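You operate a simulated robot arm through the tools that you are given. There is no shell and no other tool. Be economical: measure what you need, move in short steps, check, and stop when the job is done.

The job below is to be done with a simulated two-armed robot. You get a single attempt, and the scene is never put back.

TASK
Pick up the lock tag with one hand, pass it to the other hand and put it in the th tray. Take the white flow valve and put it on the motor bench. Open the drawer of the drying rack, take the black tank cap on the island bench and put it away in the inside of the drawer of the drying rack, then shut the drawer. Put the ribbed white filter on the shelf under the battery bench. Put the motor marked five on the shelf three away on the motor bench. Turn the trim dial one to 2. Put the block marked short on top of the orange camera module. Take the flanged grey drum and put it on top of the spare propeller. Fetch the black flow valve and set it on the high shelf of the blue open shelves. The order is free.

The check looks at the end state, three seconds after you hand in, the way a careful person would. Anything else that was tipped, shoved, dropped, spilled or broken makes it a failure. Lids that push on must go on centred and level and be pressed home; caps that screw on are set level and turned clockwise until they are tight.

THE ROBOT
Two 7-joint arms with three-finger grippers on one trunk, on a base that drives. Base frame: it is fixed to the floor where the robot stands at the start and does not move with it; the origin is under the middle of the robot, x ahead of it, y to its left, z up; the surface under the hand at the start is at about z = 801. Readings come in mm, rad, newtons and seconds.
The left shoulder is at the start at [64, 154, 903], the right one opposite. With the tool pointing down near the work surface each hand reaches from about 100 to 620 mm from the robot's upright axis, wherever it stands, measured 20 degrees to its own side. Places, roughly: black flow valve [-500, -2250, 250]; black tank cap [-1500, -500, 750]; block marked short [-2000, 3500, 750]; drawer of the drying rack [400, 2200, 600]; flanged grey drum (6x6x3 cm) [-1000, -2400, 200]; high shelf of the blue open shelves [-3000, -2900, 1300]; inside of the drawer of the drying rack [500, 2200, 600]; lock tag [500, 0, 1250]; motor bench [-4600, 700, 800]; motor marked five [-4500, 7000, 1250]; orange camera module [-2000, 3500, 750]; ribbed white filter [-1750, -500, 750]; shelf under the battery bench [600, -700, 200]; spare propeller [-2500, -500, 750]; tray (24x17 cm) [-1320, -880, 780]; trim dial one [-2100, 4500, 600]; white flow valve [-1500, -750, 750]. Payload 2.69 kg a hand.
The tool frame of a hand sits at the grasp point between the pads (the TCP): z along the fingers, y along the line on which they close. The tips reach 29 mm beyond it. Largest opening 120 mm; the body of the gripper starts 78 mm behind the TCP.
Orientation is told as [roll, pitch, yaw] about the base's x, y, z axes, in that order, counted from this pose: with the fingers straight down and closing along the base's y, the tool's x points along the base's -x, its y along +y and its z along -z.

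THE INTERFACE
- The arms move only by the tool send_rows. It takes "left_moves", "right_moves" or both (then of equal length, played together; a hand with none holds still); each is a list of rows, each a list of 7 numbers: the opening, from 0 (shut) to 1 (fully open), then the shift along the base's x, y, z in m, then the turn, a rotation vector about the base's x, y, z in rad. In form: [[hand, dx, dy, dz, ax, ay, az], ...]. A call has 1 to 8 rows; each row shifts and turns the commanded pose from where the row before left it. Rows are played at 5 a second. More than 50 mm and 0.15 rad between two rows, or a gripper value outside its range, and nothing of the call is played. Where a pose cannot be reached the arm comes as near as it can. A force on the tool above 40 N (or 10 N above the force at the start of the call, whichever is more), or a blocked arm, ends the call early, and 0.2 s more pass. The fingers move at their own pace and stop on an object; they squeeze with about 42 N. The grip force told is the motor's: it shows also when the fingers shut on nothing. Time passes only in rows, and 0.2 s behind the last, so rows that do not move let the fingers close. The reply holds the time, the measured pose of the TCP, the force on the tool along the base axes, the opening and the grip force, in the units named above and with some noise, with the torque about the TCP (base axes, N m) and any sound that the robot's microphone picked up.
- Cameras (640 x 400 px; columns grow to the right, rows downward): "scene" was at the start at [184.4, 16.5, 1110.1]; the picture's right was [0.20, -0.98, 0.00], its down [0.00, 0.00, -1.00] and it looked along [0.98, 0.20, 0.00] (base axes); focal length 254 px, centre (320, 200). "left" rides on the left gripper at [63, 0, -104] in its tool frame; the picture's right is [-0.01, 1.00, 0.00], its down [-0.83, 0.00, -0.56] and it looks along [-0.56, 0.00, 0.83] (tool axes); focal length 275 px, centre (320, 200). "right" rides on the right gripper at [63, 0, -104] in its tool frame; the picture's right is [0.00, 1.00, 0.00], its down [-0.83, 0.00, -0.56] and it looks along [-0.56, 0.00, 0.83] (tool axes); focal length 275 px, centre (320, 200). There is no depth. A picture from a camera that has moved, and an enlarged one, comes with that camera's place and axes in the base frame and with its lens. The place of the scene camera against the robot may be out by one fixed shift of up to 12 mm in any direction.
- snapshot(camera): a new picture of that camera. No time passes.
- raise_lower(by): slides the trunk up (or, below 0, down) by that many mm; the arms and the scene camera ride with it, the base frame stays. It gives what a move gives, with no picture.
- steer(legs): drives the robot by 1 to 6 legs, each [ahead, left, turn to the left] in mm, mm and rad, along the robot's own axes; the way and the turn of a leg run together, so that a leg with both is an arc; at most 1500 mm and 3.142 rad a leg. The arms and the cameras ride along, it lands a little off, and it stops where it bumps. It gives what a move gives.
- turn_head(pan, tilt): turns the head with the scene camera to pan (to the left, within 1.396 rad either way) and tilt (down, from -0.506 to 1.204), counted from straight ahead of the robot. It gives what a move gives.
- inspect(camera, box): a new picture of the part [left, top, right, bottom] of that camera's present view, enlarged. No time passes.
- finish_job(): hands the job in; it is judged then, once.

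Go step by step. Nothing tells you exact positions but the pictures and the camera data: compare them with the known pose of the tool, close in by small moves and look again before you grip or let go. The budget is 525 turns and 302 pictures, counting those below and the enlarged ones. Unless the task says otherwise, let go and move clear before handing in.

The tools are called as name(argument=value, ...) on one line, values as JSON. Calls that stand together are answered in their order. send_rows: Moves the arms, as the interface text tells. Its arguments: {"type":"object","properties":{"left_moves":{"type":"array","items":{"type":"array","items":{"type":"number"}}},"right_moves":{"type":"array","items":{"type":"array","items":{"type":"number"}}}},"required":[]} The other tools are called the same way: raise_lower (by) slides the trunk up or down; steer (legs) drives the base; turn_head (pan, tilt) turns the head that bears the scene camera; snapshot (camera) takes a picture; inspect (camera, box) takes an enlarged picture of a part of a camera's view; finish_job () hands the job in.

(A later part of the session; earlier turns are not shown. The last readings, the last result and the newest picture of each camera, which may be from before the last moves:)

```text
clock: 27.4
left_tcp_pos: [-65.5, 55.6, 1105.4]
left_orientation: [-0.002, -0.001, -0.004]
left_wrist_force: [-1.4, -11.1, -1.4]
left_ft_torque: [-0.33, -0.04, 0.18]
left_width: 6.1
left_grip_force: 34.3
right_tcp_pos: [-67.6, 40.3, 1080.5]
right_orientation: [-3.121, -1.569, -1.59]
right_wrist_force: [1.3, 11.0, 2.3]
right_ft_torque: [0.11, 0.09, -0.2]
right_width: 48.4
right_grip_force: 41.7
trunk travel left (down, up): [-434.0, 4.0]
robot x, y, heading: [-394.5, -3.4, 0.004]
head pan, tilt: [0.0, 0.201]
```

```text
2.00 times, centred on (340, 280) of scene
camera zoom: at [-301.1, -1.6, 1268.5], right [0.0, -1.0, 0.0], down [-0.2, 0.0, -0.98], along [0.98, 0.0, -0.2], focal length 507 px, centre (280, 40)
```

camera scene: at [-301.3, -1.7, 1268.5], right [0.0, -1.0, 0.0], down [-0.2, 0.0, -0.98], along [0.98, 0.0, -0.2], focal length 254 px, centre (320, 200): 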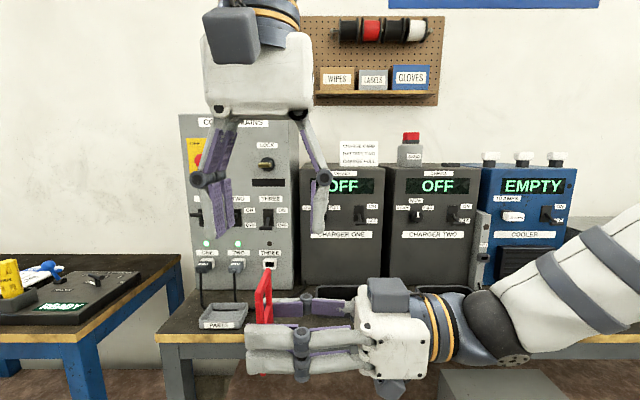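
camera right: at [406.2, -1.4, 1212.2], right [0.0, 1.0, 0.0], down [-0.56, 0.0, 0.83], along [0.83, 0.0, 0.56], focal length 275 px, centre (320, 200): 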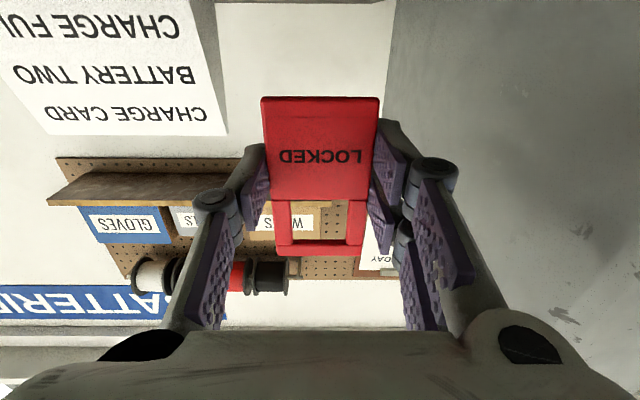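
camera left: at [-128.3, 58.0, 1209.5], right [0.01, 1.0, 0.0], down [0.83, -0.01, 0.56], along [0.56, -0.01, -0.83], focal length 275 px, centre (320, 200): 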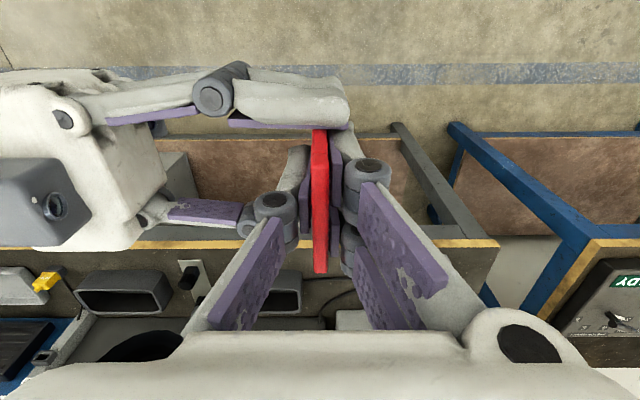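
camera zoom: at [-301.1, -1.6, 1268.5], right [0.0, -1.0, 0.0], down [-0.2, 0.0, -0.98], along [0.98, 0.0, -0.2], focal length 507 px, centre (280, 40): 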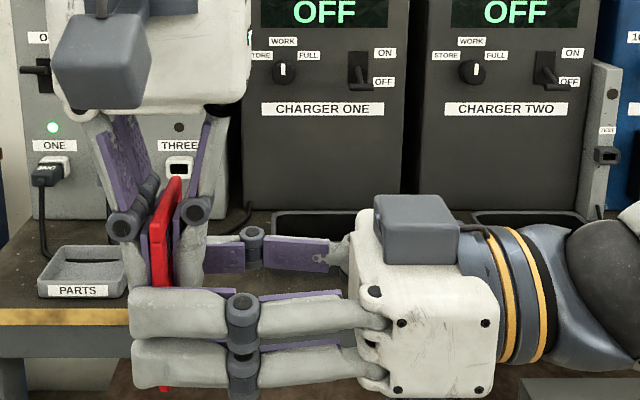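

The left hand grips the tag (6 mm thick). Now release the right and withdraw it to -y.

send_rows(right_moves=[[0.7, 0, 0, 0, 0, 0, 0], [0.7, 0, 0, 0, 0, 0, 0], [0.7, 0, -0.04, 0, 0, 0, 0], [0.7, 0, -0.045, 0, 0, 0, 0], [0.7, 0, -0.045, 0, 0, 0, 0]])

snapshot(camera="scene")

snapshot(camera="left")

```text
clock: 28.6
left_tcp_pos: [-66.4, 55.7, 1107.1]
left_orientation: [0.0, -0.002, -0.004]
left_wrist_force: [-0.2, -0.6, -0.1]
left_ft_torque: [0.01, 0.01, -0.05]
left_width: 6.2
left_grip_force: 33.5
right_tcp_pos: [-68.1, -91.6, 1081.2]
right_orientation: [2.691, -1.568, -1.12]
right_wrist_force: [0.4, 0.3, -0.3]
right_ft_torque: [0.0, 0.0, 0.0]
right_width: 84.1
right_grip_force: 0.1
trunk travel left (down, up): [-434.0, 4.0]
robot x, y, heading: [-397.7, -1.6, 0.003]
head pan, tilt: [0.0, 0.201]
```

```text
267 pictures are left
camera scene: at [-301.2, -2.2, 1268.5], right [0.0, -1.0, 0.0], down [-0.2, 0.0, -0.98], along [0.98, 0.0, -0.2], focal length 254 px, centre (320, 200)
```

scene: 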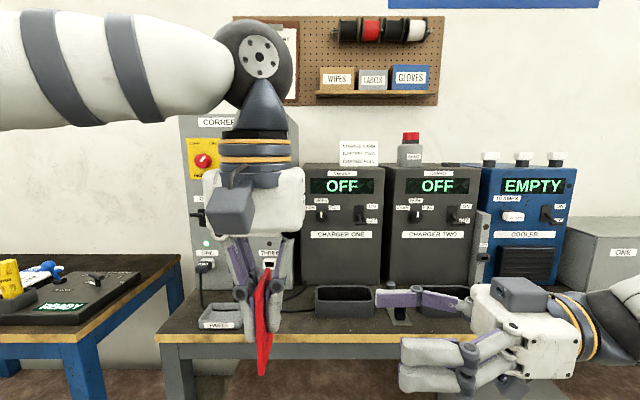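

```text
266 pictures are left
camera left: at [-128.3, 57.9, 1209.6], right [0.01, 1.0, 0.0], down [0.83, -0.01, 0.56], along [0.56, 0.0, -0.83], focal length 275 px, centre (320, 200)
```

left: 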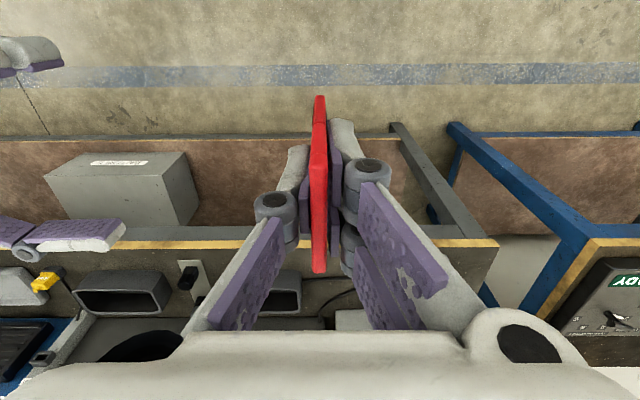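

Handover done; the left hand holds the tag. I'll fold the right hand back to pointing down before driving.

send_rows(right_moves=[[0.7, 0, -0.01, 0, 0, 0, -0.145], [0.7, 0, -0.01, 0, 0, 0, -0.145], [0.7, 0, -0.01, 0, 0, 0, -0.145], [0.7, 0, -0.01, 0, 0, 0, -0.145], [0.7, 0, -0.01, 0, 0, 0, -0.145], [0.7, 0, -0.01, 0, 0, 0, -0.145], [0.7, 0, -0.01, 0, 0, 0, -0.145], [0.7, 0, -0.01, 0, 0, 0, -0.145]])

send_rows(right_moves=[[0.7, 0, 0, 0, 0, 0, -0.145], [0.7, 0, 0, 0, 0, 0, -0.145], [0.7, 0, 0, 0, 0, 0, -0.125], [0.7, 0, 0, 0, 0, 0.145, 0], [0.7, 0, 0, 0, 0, 0.145, 0], [0.7, 0, 0, 0, 0, 0.145, 0], [0.7, 0, 0, 0, 0, 0.145, 0], [0.7, 0, 0, 0, 0, 0.145, 0]])

send_rows(right_moves=[[0.7, 0, 0, 0, 0, 0.145, 0], [0.7, 0, 0, 0, 0, 0.145, 0], [0.7, 0, 0, 0, 0, 0.145, 0], [0.7, 0, 0, 0, 0, 0.145, 0], [0.7, 0, 0, 0, 0, 0.145, 0], [0.7, 0, 0, 0, 0, 0.12, 0]])

steer(legs=[[0, 0, -2.71]])

turn_head(pan=0, tilt=0.3)

snapshot(camera="scene")

```text
clock: 30.4
left_tcp_pos: [-65.7, 57.8, 1106.6]
left_orientation: [-0.001, -0.001, -0.001]
left_wrist_force: [-0.6, -0.5, 0.2]
left_ft_torque: [-0.06, 0.02, 0.03]
left_width: 6.0
left_grip_force: 33.6
right_tcp_pos: [24.3, -210.7, 1087.1]
right_orientation: [-0.775, -1.571, 1.184]
right_wrist_force: [-0.4, 0.7, 0.3]
right_ft_torque: [0.0, 0.04, 0.01]
right_width: 84.0
right_grip_force: 0.1
right hand out of reach, approached as far as the arm can: row 5, 6, 7, 8
trunk travel left (down, up): [-434.0, 4.0]
robot x, y, heading: [-395.9, 3.3, 0.003]
head pan, tilt: [0.0, 0.201]
```

```text
clock: 32.2
left_tcp_pos: [-66.1, 56.7, 1106.7]
left_orientation: [0.0, -0.002, -0.002]
left_wrist_force: [-0.5, 0.7, -0.6]
left_ft_torque: [0.02, -0.01, -0.02]
left_width: 6.1
left_grip_force: 32.9
right_tcp_pos: [85.4, -246.6, 1046.4]
right_orientation: [0.018, -0.845, -0.024]
right_wrist_force: [0.1, 0.2, -0.1]
right_ft_torque: [-0.01, -0.03, -0.01]
right_width: 83.8
right_grip_force: 0.0
right hand out of reach, approached as far as the arm can: row 1, 2, 4, 5, 6, 7
trunk travel left (down, up): [-434.0, 4.0]
robot x, y, heading: [-400.1, 0.4, 0.0]
head pan, tilt: [0.0, 0.201]
```

```text
clock: 33.6
left_tcp_pos: [-64.8, 56.3, 1106.5]
left_orientation: [0.001, 0.002, -0.003]
left_wrist_force: [-0.4, -0.4, -0.5]
left_ft_torque: [0.02, 0.03, -0.04]
left_width: 6.2
left_grip_force: 33.4
right_tcp_pos: [85.9, -244.3, 1045.4]
right_orientation: [-0.006, 0.001, -0.001]
right_wrist_force: [0.5, -0.7, -0.4]
right_ft_torque: [-0.01, 0.0, 0.0]
right_width: 84.2
right_grip_force: 0.2
trunk travel left (down, up): [-434.0, 4.0]
robot x, y, heading: [-397.1, -0.9, 0.004]
head pan, tilt: [0.0, 0.201]
```

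```text
clock: 40.4
left_tcp_pos: [-678.7, -185.6, 1105.9]
left_orientation: [0.0, -0.001, -2.73]
left_wrist_force: [-0.4, 0.1, -0.2]
left_ft_torque: [0.0, -0.01, -0.05]
left_width: 6.3
left_grip_force: 33.1
right_tcp_pos: [-938.5, 28.5, 1045.6]
right_orientation: [-0.002, -0.001, -2.729]
right_wrist_force: [-0.9, -1.0, 1.1]
right_ft_torque: [0.01, 0.02, 0.01]
right_width: 83.9
right_grip_force: 0.1
trunk travel left (down, up): [-434.0, 4.0]
robot x, y, heading: [-398.5, 0.5, -2.722]
head pan, tilt: [0.0, 0.201]
```

```text
clock: 41.1
left_tcp_pos: [-678.3, -186.4, 1106.4]
left_orientation: [-0.001, -0.002, -2.728]
left_wrist_force: [0.1, -0.3, -0.1]
left_ft_torque: [0.01, 0.03, 0.0]
left_width: 5.8
left_grip_force: 33.1
right_tcp_pos: [-936.9, 28.3, 1045.8]
right_orientation: [-0.004, 0.0, -2.728]
right_wrist_force: [-0.7, -0.4, 0.0]
right_ft_torque: [-0.02, 0.02, 0.0]
right_width: 84.2
right_grip_force: 0.1
trunk travel left (down, up): [-434.0, 4.0]
robot x, y, heading: [-400.8, -1.0, -2.725]
head pan, tilt: [0.0, 0.3]
```

```text
265 pictures are left
camera scene: at [-493.5, -42.2, 1259.2], right [-0.4, 0.92, 0.0], down [0.27, 0.12, -0.96], along [-0.87, -0.39, -0.3], focal length 254 px, centre (320, 200)
```

scene: 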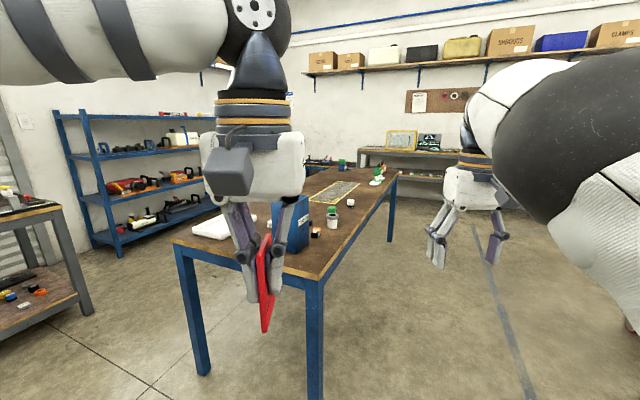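

The island bench is ahead; items are on it, with a white tray probably at its left near corner. I'll drive to its near end, facing -x.

steer(legs=[[630, 520, 0], [0, 0, -0.42]])

turn_head(pan=0, tilt=0.6)

snapshot(camera="scene")

snapshot(camera="right")

```text
clock: 46.8
left_tcp_pos: [-1089.8, -786.1, 1106.3]
left_orientation: [0.0, -0.001, -3.142]
left_wrist_force: [0.4, -0.5, -0.6]
left_ft_torque: [0.01, 0.0, 0.02]
left_width: 5.9
left_grip_force: 33.9
right_tcp_pos: [-1241.1, -485.9, 1046.2]
right_orientation: [-0.004, -0.002, -3.139]
right_wrist_force: [0.1, 0.0, -0.6]
right_ft_torque: [0.01, 0.0, 0.01]
right_width: 83.9
right_grip_force: 0.1
trunk travel left (down, up): [-434.0, 4.0]
robot x, y, heading: [-757.9, -727.4, -3.137]
head pan, tilt: [0.0, 0.3]
```

```text
clock: 47.6
left_tcp_pos: [-1088.9, -785.0, 1106.0]
left_orientation: [0.001, -0.002, -3.142]
left_wrist_force: [0.1, 0.4, 0.2]
left_ft_torque: [0.01, 0.0, -0.03]
left_width: 6.1
left_grip_force: 34.1
right_tcp_pos: [-1240.8, -486.3, 1044.7]
right_orientation: [-0.001, -0.001, -3.139]
right_wrist_force: [-0.5, 0.0, -0.3]
right_ft_torque: [-0.02, -0.01, -0.03]
right_width: 84.2
right_grip_force: 0.1
trunk travel left (down, up): [-434.0, 4.0]
robot x, y, heading: [-756.0, -724.1, -3.135]
head pan, tilt: [0.0, 0.6]
```

```text
264 pictures are left
camera scene: at [-857.0, -729.2, 1231.8], right [0.0, 1.0, 0.0], down [0.56, 0.0, -0.83], along [-0.83, 0.0, -0.56], focal length 254 px, centre (320, 200)
```

scene: 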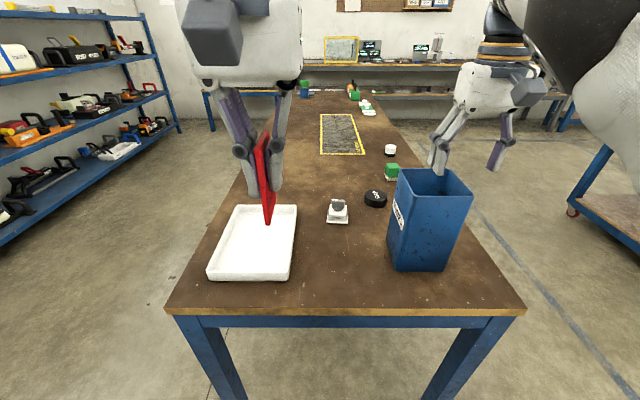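

```text
263 pictures are left
camera right: at [-1178.5, -485.2, 1150.0], right [0.01, -1.0, 0.0], down [-0.83, -0.01, 0.56], along [-0.56, 0.0, -0.83], focal length 275 px, centre (320, 200)
```

right: 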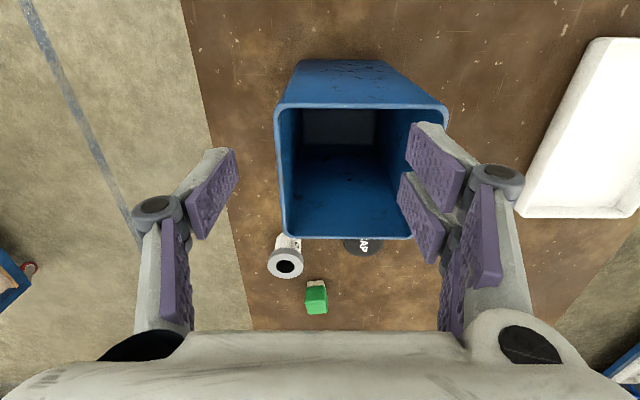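

I see the white tray at left near, the white flow valve, the black CAP, a blue bin on the right, a green block and the white filter. I'll pull the right hand back from above the bin, tilt the left hand about 30° and drop the trunk, then move forward a bit.

send_rows(left_moves=[[0, 0, -0.02, 0, -0.13, 0, 0], [0, 0, -0.02, 0, -0.13, 0, 0], [0, 0, -0.02, 0, -0.13, 0, 0], [0, 0, -0.02, 0, -0.13, 0, 0], [0, 0, -0.02, 0, 0, 0, 0]], right_moves=[[0.7, 0.045, 0.01, 0, 0, 0, 0], [0.7, 0.045, 0.01, 0, 0, 0, 0], [0.7, 0.045, 0.01, 0, 0, 0, 0], [0.7, 0.045, 0.01, 0, 0, 0, 0], [0.7, 0.045, 0.0, 0, 0, 0, 0]])

raise_lower(by=-160)

steer(legs=[[70, 0, 0]])

snapshot(camera="scene")

snapshot(camera="left")

```text
clock: 48.8
left_tcp_pos: [-1090.4, -885.9, 1104.7]
left_orientation: [0.522, 0.0, 3.142]
left_wrist_force: [0.6, -0.5, -0.7]
left_ft_torque: [-0.01, -0.02, 0.03]
left_width: 6.2
left_grip_force: 33.3
right_tcp_pos: [-1046.3, -412.3, 1025.9]
right_orientation: [0.022, 0.02, 3.137]
right_wrist_force: [0.1, 0.4, -1.0]
right_ft_torque: [-0.01, 0.02, 0.02]
right_width: 84.1
right_grip_force: 0.1
right hand out of reach, approached as far as the arm can: row 4, 5
trunk travel left (down, up): [-434.0, 4.0]
robot x, y, heading: [-761.2, -724.2, -3.14]
head pan, tilt: [0.0, 0.6]
```

```text
clock: 50.6
left_tcp_pos: [-1108.4, -885.6, 908.7]
left_orientation: [0.519, 0.123, 3.142]
left_wrist_force: [0.2, 0.5, -1.3]
left_ft_torque: [-0.01, 0.0, -0.02]
left_width: 6.0
left_grip_force: 33.5
right_tcp_pos: [-1068.0, -413.0, 752.7]
right_orientation: [-0.001, 0.415, -3.138]
right_wrist_force: [-0.7, 0.6, 0.1]
right_ft_torque: [-0.02, -0.03, -0.05]
right_width: 84.0
right_grip_force: 0.1
trunk travel left (down, up): [-274.0, 164.0]
robot x, y, heading: [-758.7, -726.9, -3.14]
head pan, tilt: [0.0, 0.6]
```

```text
clock: 51.6
left_tcp_pos: [-1151.5, -884.8, 909.5]
left_orientation: [0.518, 0.125, 3.141]
left_wrist_force: [-0.7, -0.3, -0.3]
left_ft_torque: [-0.01, 0.0, 0.0]
left_width: 6.0
left_grip_force: 33.6
right_tcp_pos: [-1100.7, -412.0, 753.4]
right_orientation: [0.007, 0.448, -3.132]
right_wrist_force: [1.7, 0.4, 0.4]
right_ft_torque: [-0.03, 0.02, 0.09]
right_width: 84.0
right_grip_force: 0.1
trunk travel left (down, up): [-274.0, 164.0]
robot x, y, heading: [-800.1, -726.1, -3.141]
head pan, tilt: [0.0, 0.6]
stopped in leg 1: the force on the tool passed its limit at 92 N (the readings are from after the stop); the commanded pose is now the measured one
```

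```text
262 pictures are left
camera scene: at [-992.1, -729.3, 1054.5], right [0.0, 1.0, 0.0], down [0.56, 0.0, -0.83], along [-0.83, 0.0, -0.56], focal length 254 px, centre (320, 200)
```

scene: 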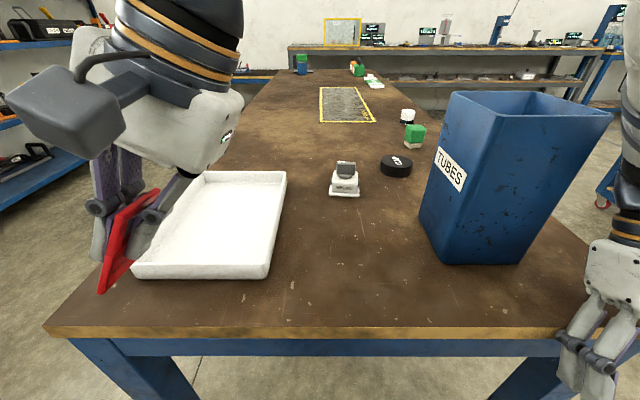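

```text
261 pictures are left
camera left: at [-1098.8, -833.1, 1006.1], right [-0.07, -0.87, 0.49], down [-0.88, 0.28, 0.37], along [-0.46, -0.41, -0.79], focal length 275 px, centre (320, 200)
```

left: 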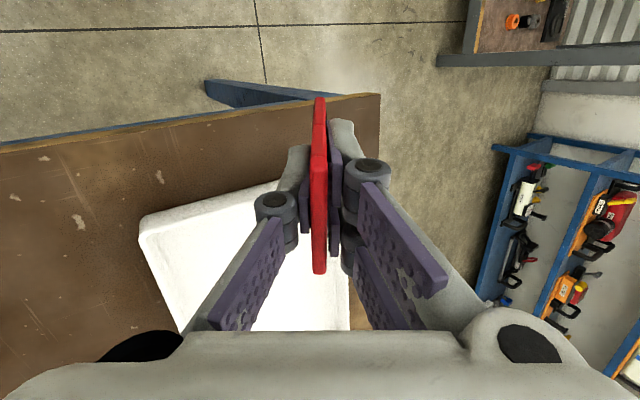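

The right hand's fingers touched the bench edge as the trunk leaned; I'll back off and lift the right hand well above the bench.

steer(legs=[[-60, 0, 0]])

send_rows(right_moves=[[0.7, 0, 0, 0.048, 0, 0, 0], [0.7, 0, 0, 0.048, 0, 0, 0], [0.7, 0, 0, 0.048, 0, 0, 0], [0.7, 0, 0, 0.048, 0, 0.14, 0], [0.7, 0, 0, 0.048, 0, 0.14, 0], [0.7, 0, 0, 0, 0, 0.14, 0]])

snapshot(camera="scene")

```text
clock: 52.5
left_tcp_pos: [-1091.8, -884.9, 909.1]
left_orientation: [0.519, 0.126, -3.141]
left_wrist_force: [-0.7, 0.1, 0.8]
left_ft_torque: [0.02, 0.01, 0.0]
left_width: 6.0
left_grip_force: 33.5
right_tcp_pos: [-1040.7, -411.7, 754.5]
right_orientation: [0.007, 0.448, -3.132]
right_wrist_force: [0.0, 0.4, 0.0]
right_ft_torque: [-0.01, 0.01, 0.01]
right_width: 84.3
right_grip_force: 0.0
trunk travel left (down, up): [-274.0, 164.0]
robot x, y, heading: [-741.2, -727.6, -3.139]
head pan, tilt: [0.0, 0.6]
```

```text
clock: 53.9
left_tcp_pos: [-1090.7, -885.3, 908.7]
left_orientation: [0.519, 0.124, -3.141]
left_wrist_force: [0.4, -0.4, -0.3]
left_ft_torque: [-0.01, 0.02, 0.01]
left_width: 6.1
left_grip_force: 33.5
right_tcp_pos: [-1070.7, -366.7, 979.2]
right_orientation: [0.012, 0.053, -3.138]
right_wrist_force: [-0.4, -0.2, 0.3]
right_ft_torque: [0.01, 0.02, 0.01]
right_width: 84.1
right_grip_force: 0.0
right hand out of reach, approached as far as the arm can: row 1, 2, 3, 4, 6
trunk travel left (down, up): [-274.0, 164.0]
robot x, y, heading: [-737.7, -726.3, -3.14]
head pan, tilt: [0.0, 0.6]
```

```text
260 pictures are left
camera scene: at [-932.6, -729.5, 1054.5], right [0.0, 1.0, 0.0], down [0.56, 0.0, -0.83], along [-0.83, 0.0, -0.56], focal length 254 px, centre (320, 200)
```

scene: 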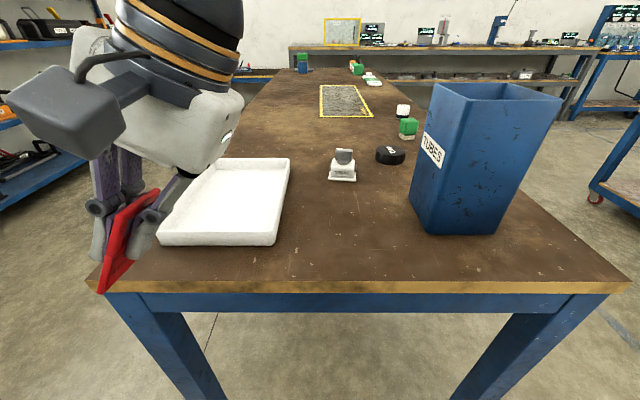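

The bench stayed in place. Now I'll level the left hand's pitch and carry the tag over the tray.

send_rows(left_moves=[[0, -0.04, -0.005, 0.01, 0, 0.062, 0], [0, -0.045, -0.01, 0.01, 0, 0.062, 0], [0, -0.045, -0.01, 0, 0, 0, 0], [0, -0.045, -0.01, 0, 0, 0, 0], [0, -0.045, 0, 0, 0, 0, 0]])

snapshot(camera="scene")

snapshot(camera="left")

```text
clock: 55.1
left_tcp_pos: [-1304.6, -918.6, 927.7]
left_orientation: [0.524, 0.002, 3.138]
left_wrist_force: [0.6, 0.3, 0.2]
left_ft_torque: [0.0, 0.0, 0.01]
left_width: 6.1
left_grip_force: 33.2
left hand out of reach, approached as far as the arm can: row 5
right_tcp_pos: [-1070.5, -362.5, 979.2]
right_orientation: [0.014, 0.053, -3.141]
right_wrist_force: [0.4, 0.3, 1.0]
right_ft_torque: [0.01, 0.03, -0.05]
right_width: 84.1
right_grip_force: 0.0
trunk travel left (down, up): [-274.0, 164.0]
robot x, y, heading: [-741.3, -726.9, -3.146]
head pan, tilt: [0.0, 0.6]
```

```text
259 pictures are left
camera scene: at [-932.7, -728.7, 1054.5], right [0.0, 1.0, 0.0], down [0.57, 0.0, -0.82], along [-0.82, 0.0, -0.57], focal length 254 px, centre (320, 200)
```

scene: 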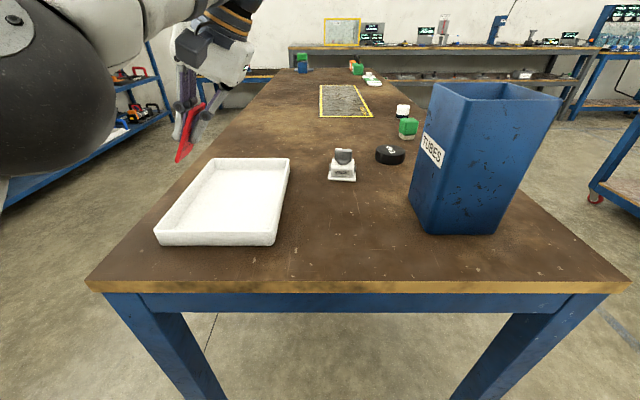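

```text
258 pictures are left
camera left: at [-1241.2, -866.1, 1017.3], right [-0.01, -0.87, 0.5], down [-0.83, 0.28, 0.48], along [-0.56, -0.41, -0.72], focal length 275 px, centre (320, 200)
```

left: 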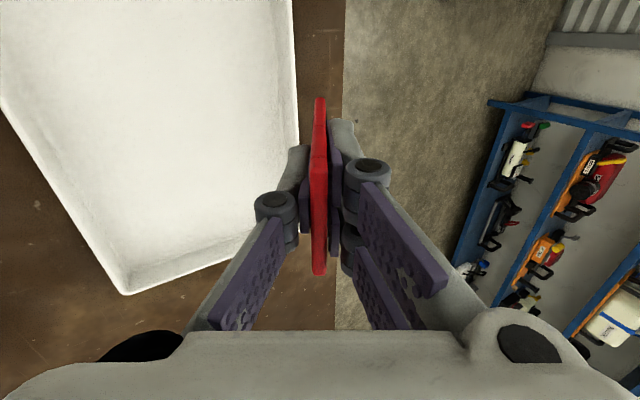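

The tray spans y −964…−795. I'll shift slightly right and lower towards the tray floor.

send_rows(left_moves=[[0, 0, 0.013, -0.02, 0, 0, 0], [0, -0.005, 0, -0.035, 0, 0, 0], [0, -0.005, 0, -0.02, 0, 0, 0]])

inspect(camera="scene", box=[100, 100, 340, 250])

snapshot(camera="left")

```text
clock: 55.9
left_tcp_pos: [-1316.0, -905.3, 852.6]
left_orientation: [0.518, 0.001, -3.142]
left_wrist_force: [-0.6, -0.2, -0.3]
left_ft_torque: [-0.01, -0.02, 0.0]
left_width: 5.9
left_grip_force: 33.9
right_tcp_pos: [-1070.3, -365.1, 978.8]
right_orientation: [0.011, 0.053, -3.14]
right_wrist_force: [-0.2, -0.6, -0.6]
right_ft_torque: [0.0, 0.01, -0.01]
right_width: 84.0
right_grip_force: 0.0
trunk travel left (down, up): [-274.0, 164.0]
robot x, y, heading: [-741.1, -733.7, -3.135]
head pan, tilt: [0.0, 0.6]
```

```text
2.67 times, centred on (220, 175) of scene
camera zoom: at [-932.6, -729.3, 1054.5], right [0.0, 1.0, 0.0], down [0.57, 0.0, -0.82], along [-0.82, 0.0, -0.57], focal length 676 px, centre (587, 267)
```

zoom: 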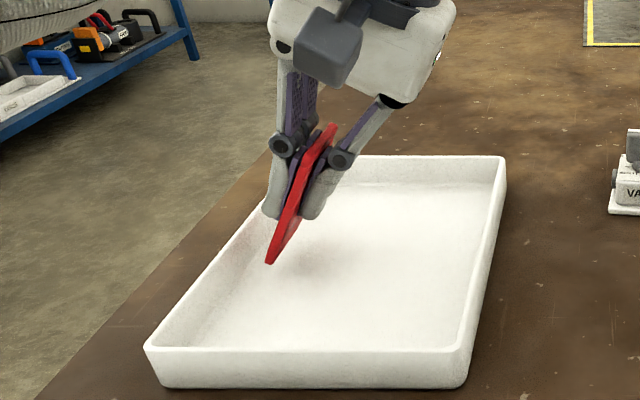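

```text
256 pictures are left
camera left: at [-1251.7, -853.6, 943.0], right [0.0, -0.87, 0.5], down [-0.83, 0.28, 0.48], along [-0.55, -0.41, -0.72], focal length 275 px, centre (320, 200)
```

left: 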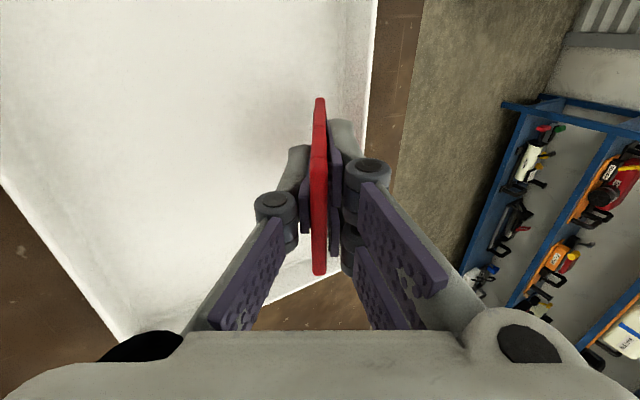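

send_rows(left_moves=[[0, 0, 0, -0.005, 0, 0, 0], [0, 0, 0, -0.004, 0, 0, 0], [0, 0, 0, -0.003, 0, 0, 0]])

inspect(camera="scene", box=[100, 100, 340, 250])

```text
clock: 56.7
left_tcp_pos: [-1316.1, -905.3, 840.6]
left_orientation: [0.519, 0.004, 3.143]
left_wrist_force: [0.8, 0.1, -0.7]
left_ft_torque: [0.01, -0.01, 0.0]
left_width: 6.2
left_grip_force: 33.1
right_tcp_pos: [-1070.4, -364.6, 978.7]
right_orientation: [0.012, 0.053, -3.141]
right_wrist_force: [0.2, -0.7, -0.2]
right_ft_torque: [-0.01, 0.01, 0.01]
right_width: 83.9
right_grip_force: 0.1
trunk travel left (down, up): [-274.0, 164.0]
robot x, y, heading: [-739.4, -731.0, -3.138]
head pan, tilt: [0.0, 0.6]
```

```text
2.67 times, centred on (220, 175) of scene
camera zoom: at [-932.6, -729.3, 1054.6], right [0.0, 1.0, 0.0], down [0.56, 0.0, -0.83], along [-0.83, 0.0, -0.56], focal length 676 px, centre (587, 267)
```

zoom: 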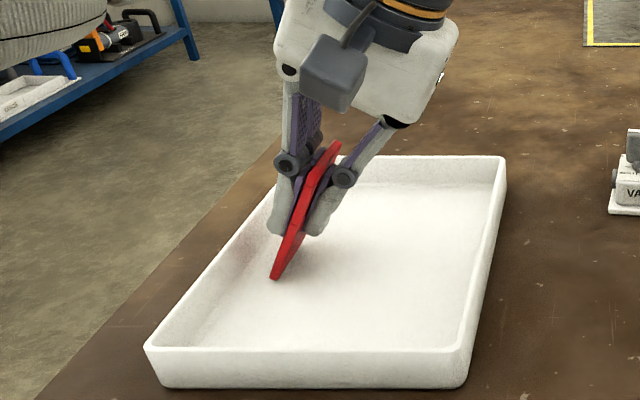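

send_rows(left_moves=[[0, 0, 0, -0.004, 0, 0, 0], [0, 0, 0, -0.004, 0, 0, 0]])

send_rows(left_moves=[[0, 0, 0, -0.004, 0, 0, 0], [0, 0, 0, -0.003, 0, 0, 0]])

inspect(camera="scene", box=[100, 100, 340, 250])

```text
clock: 57.3
left_tcp_pos: [-1313.9, -905.6, 837.9]
left_orientation: [0.524, -0.01, -3.141]
left_wrist_force: [-7.0, 3.3, 37.5]
left_ft_torque: [-0.95, 0.19, -0.18]
left_width: 6.0
left_grip_force: 33.7
right_tcp_pos: [-1067.9, -363.4, 980.1]
right_orientation: [0.012, 0.05, -3.142]
right_wrist_force: [-0.2, -0.2, -0.2]
right_ft_torque: [-0.01, -0.01, 0.0]
right_width: 83.8
right_grip_force: 0.1
trunk travel left (down, up): [-274.0, 164.0]
robot x, y, heading: [-738.5, -728.3, -3.133]
head pan, tilt: [0.0, 0.6]
```

```text
clock: 57.9
left_tcp_pos: [-1313.9, -903.8, 830.3]
left_orientation: [0.521, -0.007, 3.139]
left_wrist_force: [-3.5, 9.1, 47.0]
left_ft_torque: [-1.06, -0.07, -0.23]
left_width: 6.2
left_grip_force: 34.1
right_tcp_pos: [-1067.5, -362.8, 979.1]
right_orientation: [0.015, 0.05, -3.14]
right_wrist_force: [-0.1, -0.3, -0.8]
right_ft_torque: [-0.03, 0.0, 0.03]
right_width: 83.7
right_grip_force: 0.1
trunk travel left (down, up): [-274.0, 164.0]
robot x, y, heading: [-739.6, -725.7, -3.137]
head pan, tilt: [0.0, 0.6]
```

```text
2.67 times, centred on (220, 175) of scene
camera zoom: at [-929.8, -727.4, 1055.2], right [0.0, 1.0, 0.0], down [0.56, 0.0, -0.83], along [-0.83, 0.0, -0.56], focal length 676 px, centre (587, 267)
```

zoom: 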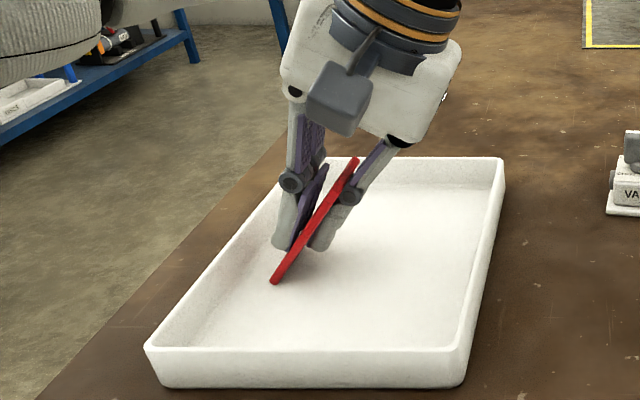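

Contact with the tray floor. I'll ease up, open slightly, and withdraw along the finger direction.

send_rows(left_moves=[[0, 0, 0, 0.004, 0, 0, 0], [0.2, 0, 0, 0, 0, 0, 0], [0.25, 0, 0, 0, 0, 0, 0], [0.25, 0, 0.005, 0.01, 0, 0, 0], [0.25, 0, 0.02, 0.035, 0, 0, 0], [0.25, 0, 0.02, 0.035, 0, 0, 0]])

snapshot(camera="scene")

```text
clock: 59.3
left_tcp_pos: [-1293.8, -861.4, 910.1]
left_orientation: [0.521, -0.002, 3.134]
left_wrist_force: [0.5, 0.1, 0.4]
left_ft_torque: [-0.03, 0.04, -0.02]
left_width: 30.1
left_grip_force: 0.0
left hand out of reach, approached as far as the arm can: row 6
right_tcp_pos: [-1068.6, -365.8, 979.4]
right_orientation: [0.011, 0.052, -3.141]
right_wrist_force: [0.3, -0.6, 0.1]
right_ft_torque: [0.01, 0.03, -0.02]
right_width: 84.1
right_grip_force: 0.0
trunk travel left (down, up): [-274.0, 164.0]
robot x, y, heading: [-741.0, -725.6, -3.142]
head pan, tilt: [0.0, 0.6]
```

```text
253 pictures are left
camera scene: at [-931.6, -729.6, 1054.8], right [0.0, 1.0, 0.0], down [0.56, 0.0, -0.83], along [-0.83, 0.0, -0.56], focal length 254 px, centre (320, 200)
```

scene: 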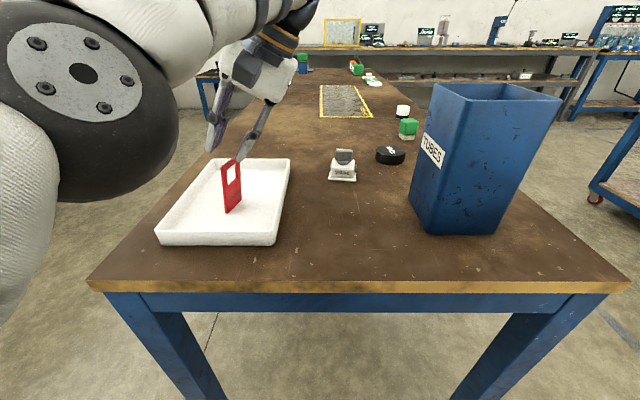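

send_rows(left_moves=[[0.25, 0.03, 0.02, 0.02, 0.1, 0, 0], [0.25, 0.03, 0.02, 0.0, 0.1, 0, 0], [0.25, 0.03, 0.0, 0.0, 0.14, 0, 0], [0.25, 0.0, 0.0, 0.0, 0.14, 0, 0]])

inspect(camera="scene", box=[100, 100, 420, 300])

```text
clock: 60.3
left_tcp_pos: [-1204.1, -820.8, 930.7]
left_orientation: [0.037, 0.001, 3.14]
left_wrist_force: [-0.7, 0.9, 0.3]
left_ft_torque: [-0.02, 0.02, 0.01]
left_width: 30.2
left_grip_force: 0.1
right_tcp_pos: [-1071.1, -365.3, 977.9]
right_orientation: [0.012, 0.052, -3.14]
right_wrist_force: [0.0, -0.8, 0.9]
right_ft_torque: [0.02, 0.0, 0.02]
right_width: 83.9
right_grip_force: 0.1
trunk travel left (down, up): [-274.0, 164.0]
robot x, y, heading: [-744.2, -727.4, -3.14]
head pan, tilt: [0.0, 0.6]
```

```text
2.00 times, centred on (260, 200) of scene
camera zoom: at [-932.6, -729.5, 1054.5], right [0.0, 1.0, 0.0], down [0.57, 0.0, -0.82], along [-0.82, 0.0, -0.57], focal length 507 px, centre (440, 200)
```

zoom: 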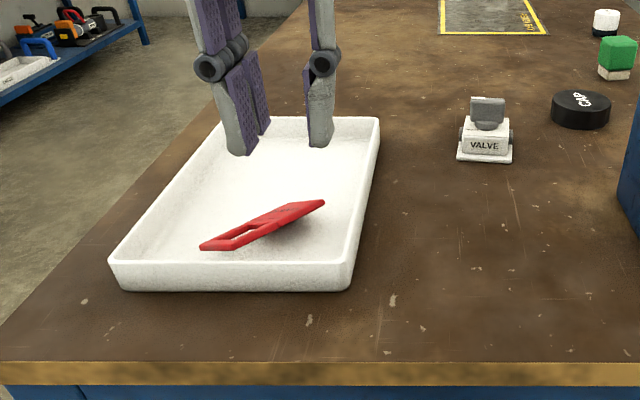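

The tag has dropped into the tray. Next I'll take the black cap and white filter from the bench's +y side; first verify the tag while driving there.

inspect(camera="scene", box=[100, 100, 420, 300])

steer(legs=[[0, -780, 0], [800, 0, 0], [0, 0, 1.571]])

snapshot(camera="scene")

```text
2.00 times, centred on (260, 200) of scene
camera zoom: at [-932.6, -729.5, 1054.5], right [0.0, 1.0, 0.0], down [0.57, 0.0, -0.82], along [-0.82, 0.0, -0.57], focal length 507 px, centre (440, 200)
```

zoom: 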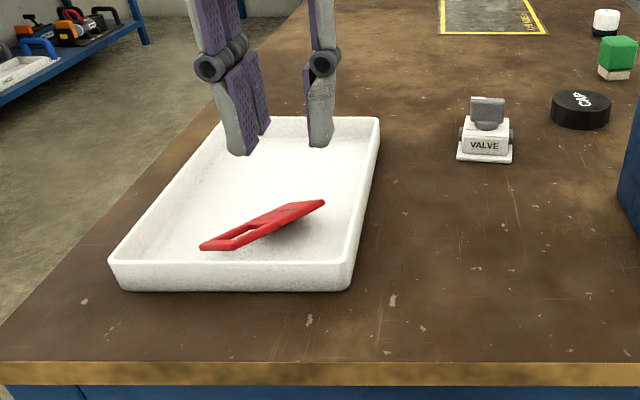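

```text
clock: 63.5
left_tcp_pos: [-1206.5, -543.8, 928.6]
left_orientation: [0.061, 0.005, -3.117]
left_wrist_force: [2.9, -19.0, 4.9]
left_ft_torque: [0.13, -0.13, 0.32]
left_width: 43.7
left_grip_force: 9.6
right_tcp_pos: [-1071.9, -74.9, 980.2]
right_orientation: [0.011, 0.052, -3.136]
right_wrist_force: [0.5, -1.0, -0.6]
right_ft_torque: [0.03, 0.02, 0.0]
right_width: 83.8
right_grip_force: 0.1
trunk travel left (down, up): [-274.0, 164.0]
robot x, y, heading: [-741.8, -435.4, -3.136]
head pan, tilt: [0.0, 0.6]
stopped in leg 1: the force on the tool passed its limit at 63 N (the readings are from after the stop); the commanded pose is now the measured one
```

```text
250 pictures are left
camera scene: at [-932.8, -440.0, 1054.7], right [-0.01, 1.0, 0.0], down [0.56, 0.01, -0.83], along [-0.83, 0.0, -0.56], focal length 254 px, centre (320, 200)
```

scene: 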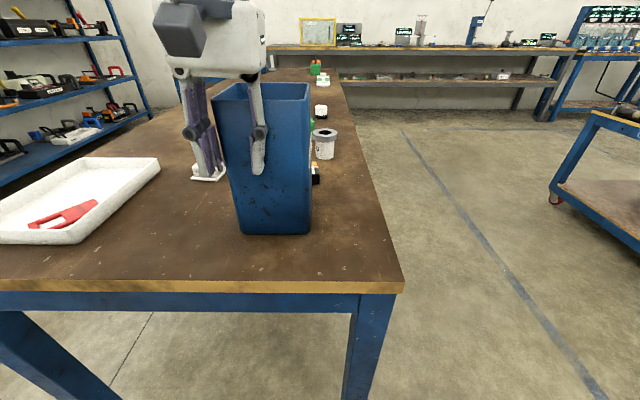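

The left finger ran into the bin's side as I moved sideways — my oversight. I'll reverse that motion a little, then lift the left hand clear and check the bin.

steer(legs=[[0, 40, 0]])

inspect(camera="scene", box=[100, 50, 420, 250])

```text
clock: 64.4
left_tcp_pos: [-1207.0, -577.8, 929.9]
left_orientation: [0.058, 0.006, -3.123]
left_wrist_force: [-0.6, 0.1, -0.2]
left_ft_torque: [0.04, 0.02, 0.0]
left_width: 30.3
left_grip_force: 0.1
right_tcp_pos: [-1071.8, -112.7, 979.4]
right_orientation: [0.011, 0.052, -3.138]
right_wrist_force: [0.6, -0.7, -0.7]
right_ft_torque: [0.02, -0.02, 0.02]
right_width: 83.9
right_grip_force: 0.2
trunk travel left (down, up): [-274.0, 164.0]
robot x, y, heading: [-738.9, -477.7, -3.131]
head pan, tilt: [0.0, 0.6]
```

```text
2.00 times, centred on (260, 150) of scene
camera zoom: at [-933.1, -477.3, 1054.6], right [-0.01, 1.0, 0.0], down [0.56, 0.0, -0.83], along [-0.83, 0.0, -0.56], focal length 507 px, centre (440, 300)
```

zoom: 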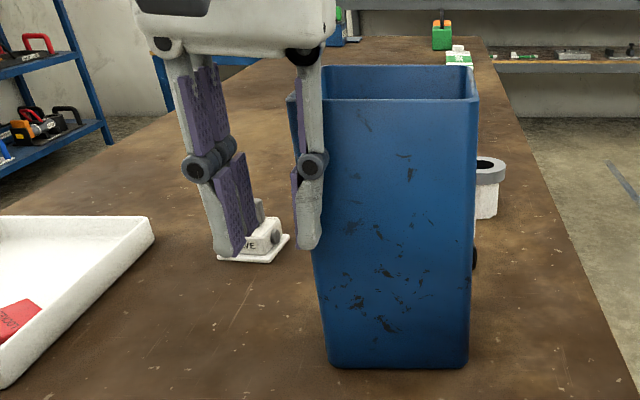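

The bin still stands in place. I'll retract the left hand toward the robot, then drive back away before going sideways.

send_rows(left_moves=[[0.25, 0.0, -0.03, 0.03, 0, 0, 0], [0.5, 0.04, 0.0, 0.02, 0, 0, 0], [0.5, 0.045, 0.0, 0.0, 0, 0, 0], [0.5, 0.045, 0.0, 0, 0, 0, 0]])

steer(legs=[[-250, 0, 0], [0, -500, 0]])

snapshot(camera="scene")

```text
clock: 65.4
left_tcp_pos: [-1076.2, -607.5, 978.7]
left_orientation: [0.057, 0.004, -3.125]
left_wrist_force: [0.9, -0.5, 0.2]
left_ft_torque: [-0.05, 0.03, -0.01]
left_width: 60.0
left_grip_force: 0.1
right_tcp_pos: [-1072.4, -112.7, 979.7]
right_orientation: [0.013, 0.052, -3.138]
right_wrist_force: [-0.2, 0.3, -0.1]
right_ft_torque: [-0.02, 0.01, -0.02]
right_width: 84.0
right_grip_force: 0.1
trunk travel left (down, up): [-274.0, 164.0]
robot x, y, heading: [-743.5, -472.7, -3.131]
head pan, tilt: [0.0, 0.6]
```

```text
clock: 71.2
left_tcp_pos: [-832.2, -106.8, 978.1]
left_orientation: [0.058, 0.005, -3.119]
left_wrist_force: [0.0, -1.1, -0.3]
left_ft_torque: [-0.03, 0.01, 0.0]
left_width: 59.8
left_grip_force: 0.0
right_tcp_pos: [-830.5, 387.5, 979.6]
right_orientation: [0.014, 0.052, -3.132]
right_wrist_force: [0.7, 0.5, 0.0]
right_ft_torque: [0.0, -0.02, -0.02]
right_width: 83.6
right_grip_force: 0.1
trunk travel left (down, up): [-274.0, 164.0]
robot x, y, heading: [-497.1, 27.6, -3.13]
head pan, tilt: [0.0, 0.6]
```

```text
248 pictures are left
camera scene: at [-690.0, 23.5, 1054.6], right [-0.01, 1.0, 0.0], down [0.56, 0.01, -0.83], along [-0.83, -0.01, -0.56], focal length 254 px, centre (320, 200)
```

scene: 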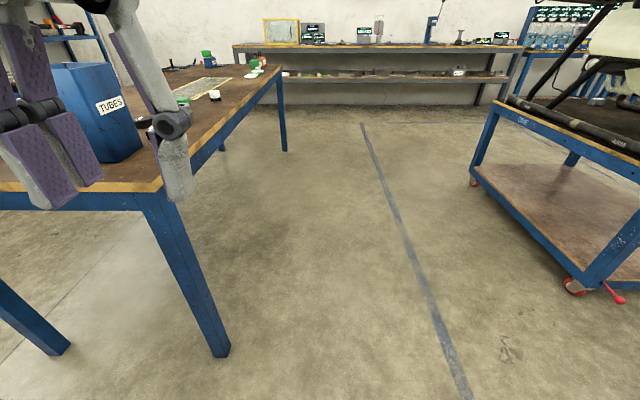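

The corridor along the bench's +y side is clear. I'll drive to x≈-1660 and face the bench (-y).

steer(legs=[[1163, 0, 0], [0, 0, 1.56]])

snapshot(camera="scene")

```text
clock: 80.8
left_tcp_pos: [-1515.9, -319.1, 977.8]
left_orientation: [0.056, 0.006, -1.573]
left_wrist_force: [-0.4, 0.2, -0.5]
left_ft_torque: [0.0, 0.01, 0.01]
left_width: 60.0
left_grip_force: 0.1
right_tcp_pos: [-2008.8, -304.9, 979.5]
right_orientation: [0.011, 0.052, -1.586]
right_wrist_force: [-0.5, -0.8, 0.0]
right_ft_torque: [-0.01, 0.0, 0.01]
right_width: 83.9
right_grip_force: 0.0
trunk travel left (down, up): [-274.0, 164.0]
robot x, y, heading: [-1643.9, 18.1, -1.587]
head pan, tilt: [0.0, 0.6]
```

```text
247 pictures are left
camera scene: at [-1648.1, -171.7, 1054.6], right [-1.0, 0.01, 0.0], down [0.01, 0.56, -0.83], along [-0.01, -0.82, -0.56], focal length 254 px, centre (320, 200)
```

scene: 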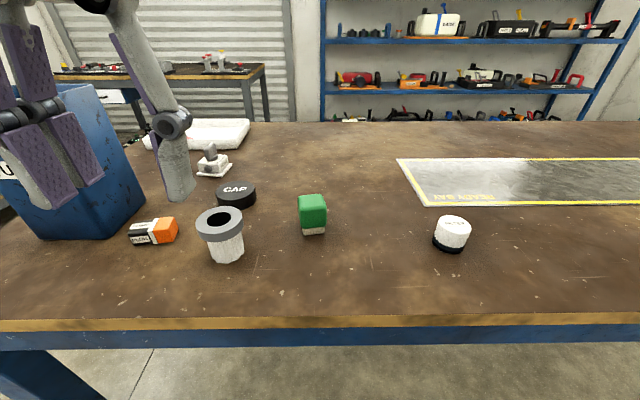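

inspect(camera="scene", box=[120, 140, 340, 278])

inspect(camera="scene", box=[380, 170, 540, 270])

```text
2.90 times, centred on (230, 209) of scene
camera zoom: at [-1648.1, -171.7, 1054.6], right [-1.0, 0.01, 0.0], down [0.01, 0.56, -0.83], along [-0.01, -0.82, -0.56], focal length 735 px, centre (581, 174)
```

zoom: 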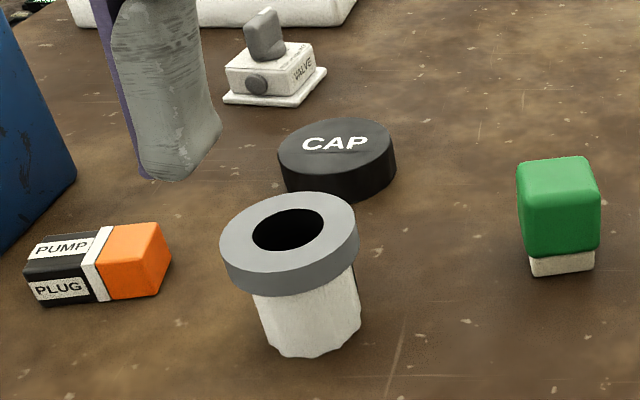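

```text
4.00 times, centred on (460, 220) of scene
camera zoom: at [-1648.1, -171.7, 1054.6], right [-1.0, 0.01, 0.0], down [0.01, 0.56, -0.83], along [-0.01, -0.82, -0.56], focal length 1014 px, centre (-240, 120)
```

zoom: 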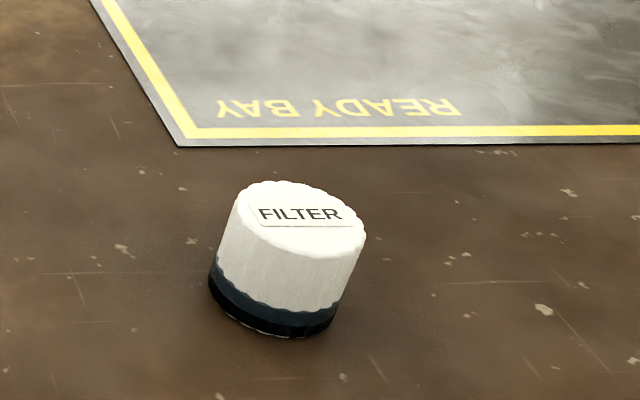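

The filter stands near [-1835, -430], z 790–835. I'll bring the right hand above it and check with its camera.

send_rows(right_moves=[[0.85, 0.04, -0.025, -0.01, 0, 0, 0], [0.85, 0.04, -0.025, -0.01, 0, 0, 0], [0.85, 0.04, -0.025, -0.01, 0, 0, 0], [0.85, 0.035, -0.025, -0.02, 0, 0, 0], [0.85, 0.019, -0.025, -0.03, 0, 0, 0]])

snapshot(camera="right")

```text
clock: 82.0
left_tcp_pos: [-1516.3, -320.0, 978.0]
left_orientation: [0.059, 0.006, -1.571]
left_wrist_force: [0.3, 0.3, -0.4]
left_ft_torque: [-0.01, -0.03, 0.01]
left_width: 59.7
left_grip_force: 0.1
right_tcp_pos: [-1991.2, -380.1, 941.3]
right_orientation: [0.012, 0.053, -1.586]
right_wrist_force: [-1.0, -0.2, -0.8]
right_ft_torque: [0.0, 0.0, 0.02]
right_width: 101.8
right_grip_force: 0.0
right hand out of reach, approached as far as the arm can: row 1, 2, 3, 4, 5
trunk travel left (down, up): [-274.0, 164.0]
robot x, y, heading: [-1640.5, 18.0, -1.585]
head pan, tilt: [0.0, 0.6]
```

```text
244 pictures are left
camera right: at [-1992.2, -322.9, 1048.5], right [1.0, -0.01, 0.01], down [-0.02, -0.86, 0.51], along [0.01, -0.51, -0.86], focal length 275 px, centre (320, 200)
```

right: 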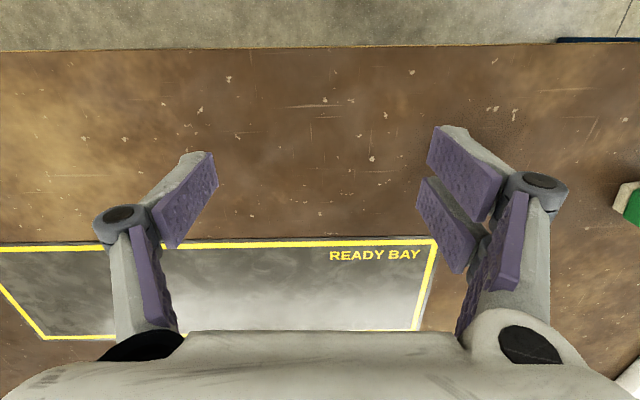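

send_rows(right_moves=[[0.85, 0.0, -0.04, -0.02, 0, 0, 0], [0.85, 0.02, -0.03, -0.02, 0, 0, 0], [0.85, 0.04, -0.01, -0.01, 0, 0, 0], [0.85, 0.045, 0, 0, 0, 0, 0], [0.85, 0.045, 0, 0, 0, 0, 0]])

snapshot(camera="right")

```text
clock: 83.2
left_tcp_pos: [-1515.2, -320.1, 977.7]
left_orientation: [0.059, 0.007, -1.573]
left_wrist_force: [-0.8, -0.2, -0.2]
left_ft_torque: [-0.01, -0.05, -0.02]
left_width: 59.8
left_grip_force: 0.1
right_tcp_pos: [-1879.0, -478.4, 897.7]
right_orientation: [0.011, 0.054, -1.588]
right_wrist_force: [0.7, 0.4, 0.0]
right_ft_torque: [-0.03, -0.03, -0.02]
right_width: 102.0
right_grip_force: 0.1
right hand out of reach, approached as far as the arm can: row 3, 5
trunk travel left (down, up): [-274.0, 164.0]
robot x, y, heading: [-1642.3, 20.9, -1.581]
head pan, tilt: [0.0, 0.6]
```

```text
243 pictures are left
camera right: at [-1879.6, -421.9, 1004.9], right [1.0, -0.01, 0.01], down [-0.02, -0.86, 0.51], along [0.0, -0.51, -0.86], focal length 275 px, centre (320, 200)
```

right: 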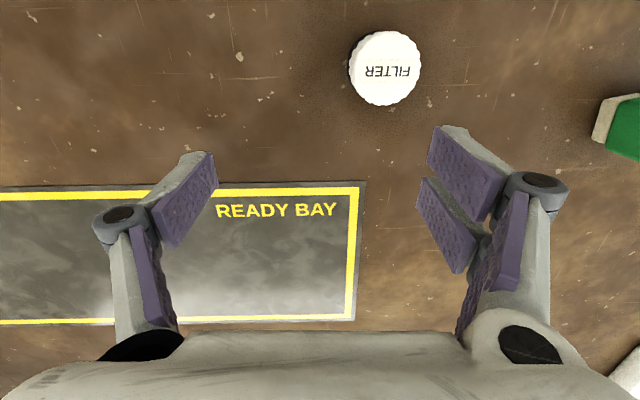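

Filter at about [-1840, -435]. Moving over it and down part-way.

send_rows(right_moves=[[0.85, 0.03, 0.03, 0, 0, 0, 0], [0.85, 0.01, 0.013, -0.02, 0, 0, 0]])

snapshot(camera="right")

inspect(camera="scene", box=[360, 130, 600, 280])

```text
clock: 83.8
left_tcp_pos: [-1517.1, -319.9, 978.9]
left_orientation: [0.058, 0.007, -1.573]
left_wrist_force: [-0.3, 1.1, -1.0]
left_ft_torque: [0.0, 0.03, -0.02]
left_width: 59.9
left_grip_force: 0.1
right_tcp_pos: [-1858.7, -488.0, 882.4]
right_orientation: [0.012, 0.055, -1.588]
right_wrist_force: [-0.9, -0.2, -0.1]
right_ft_torque: [0.05, -0.02, 0.0]
right_width: 101.6
right_grip_force: 0.0
right hand out of reach, approached as far as the arm can: row 1, 2
trunk travel left (down, up): [-274.0, 164.0]
robot x, y, heading: [-1641.4, 16.1, -1.583]
head pan, tilt: [0.0, 0.6]
```

```text
242 pictures are left
camera right: at [-1859.6, -430.6, 990.1], right [1.0, -0.01, 0.01], down [-0.02, -0.86, 0.51], along [0.0, -0.51, -0.86], focal length 275 px, centre (320, 200)
```

right: 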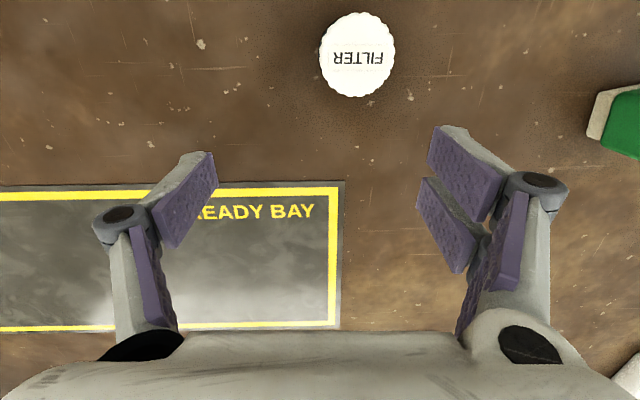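

```text
2.67 times, centred on (480, 205) of scene
camera zoom: at [-1648.2, -171.8, 1054.5], right [-1.0, 0.01, 0.0], down [0.01, 0.56, -0.82], along [-0.01, -0.82, -0.57], focal length 676 px, centre (-107, 187)
```

zoom: 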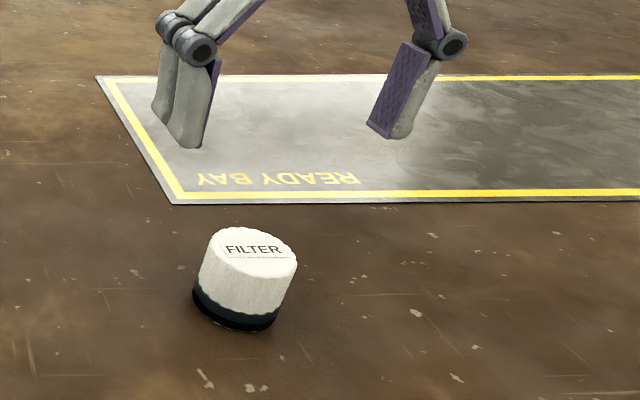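

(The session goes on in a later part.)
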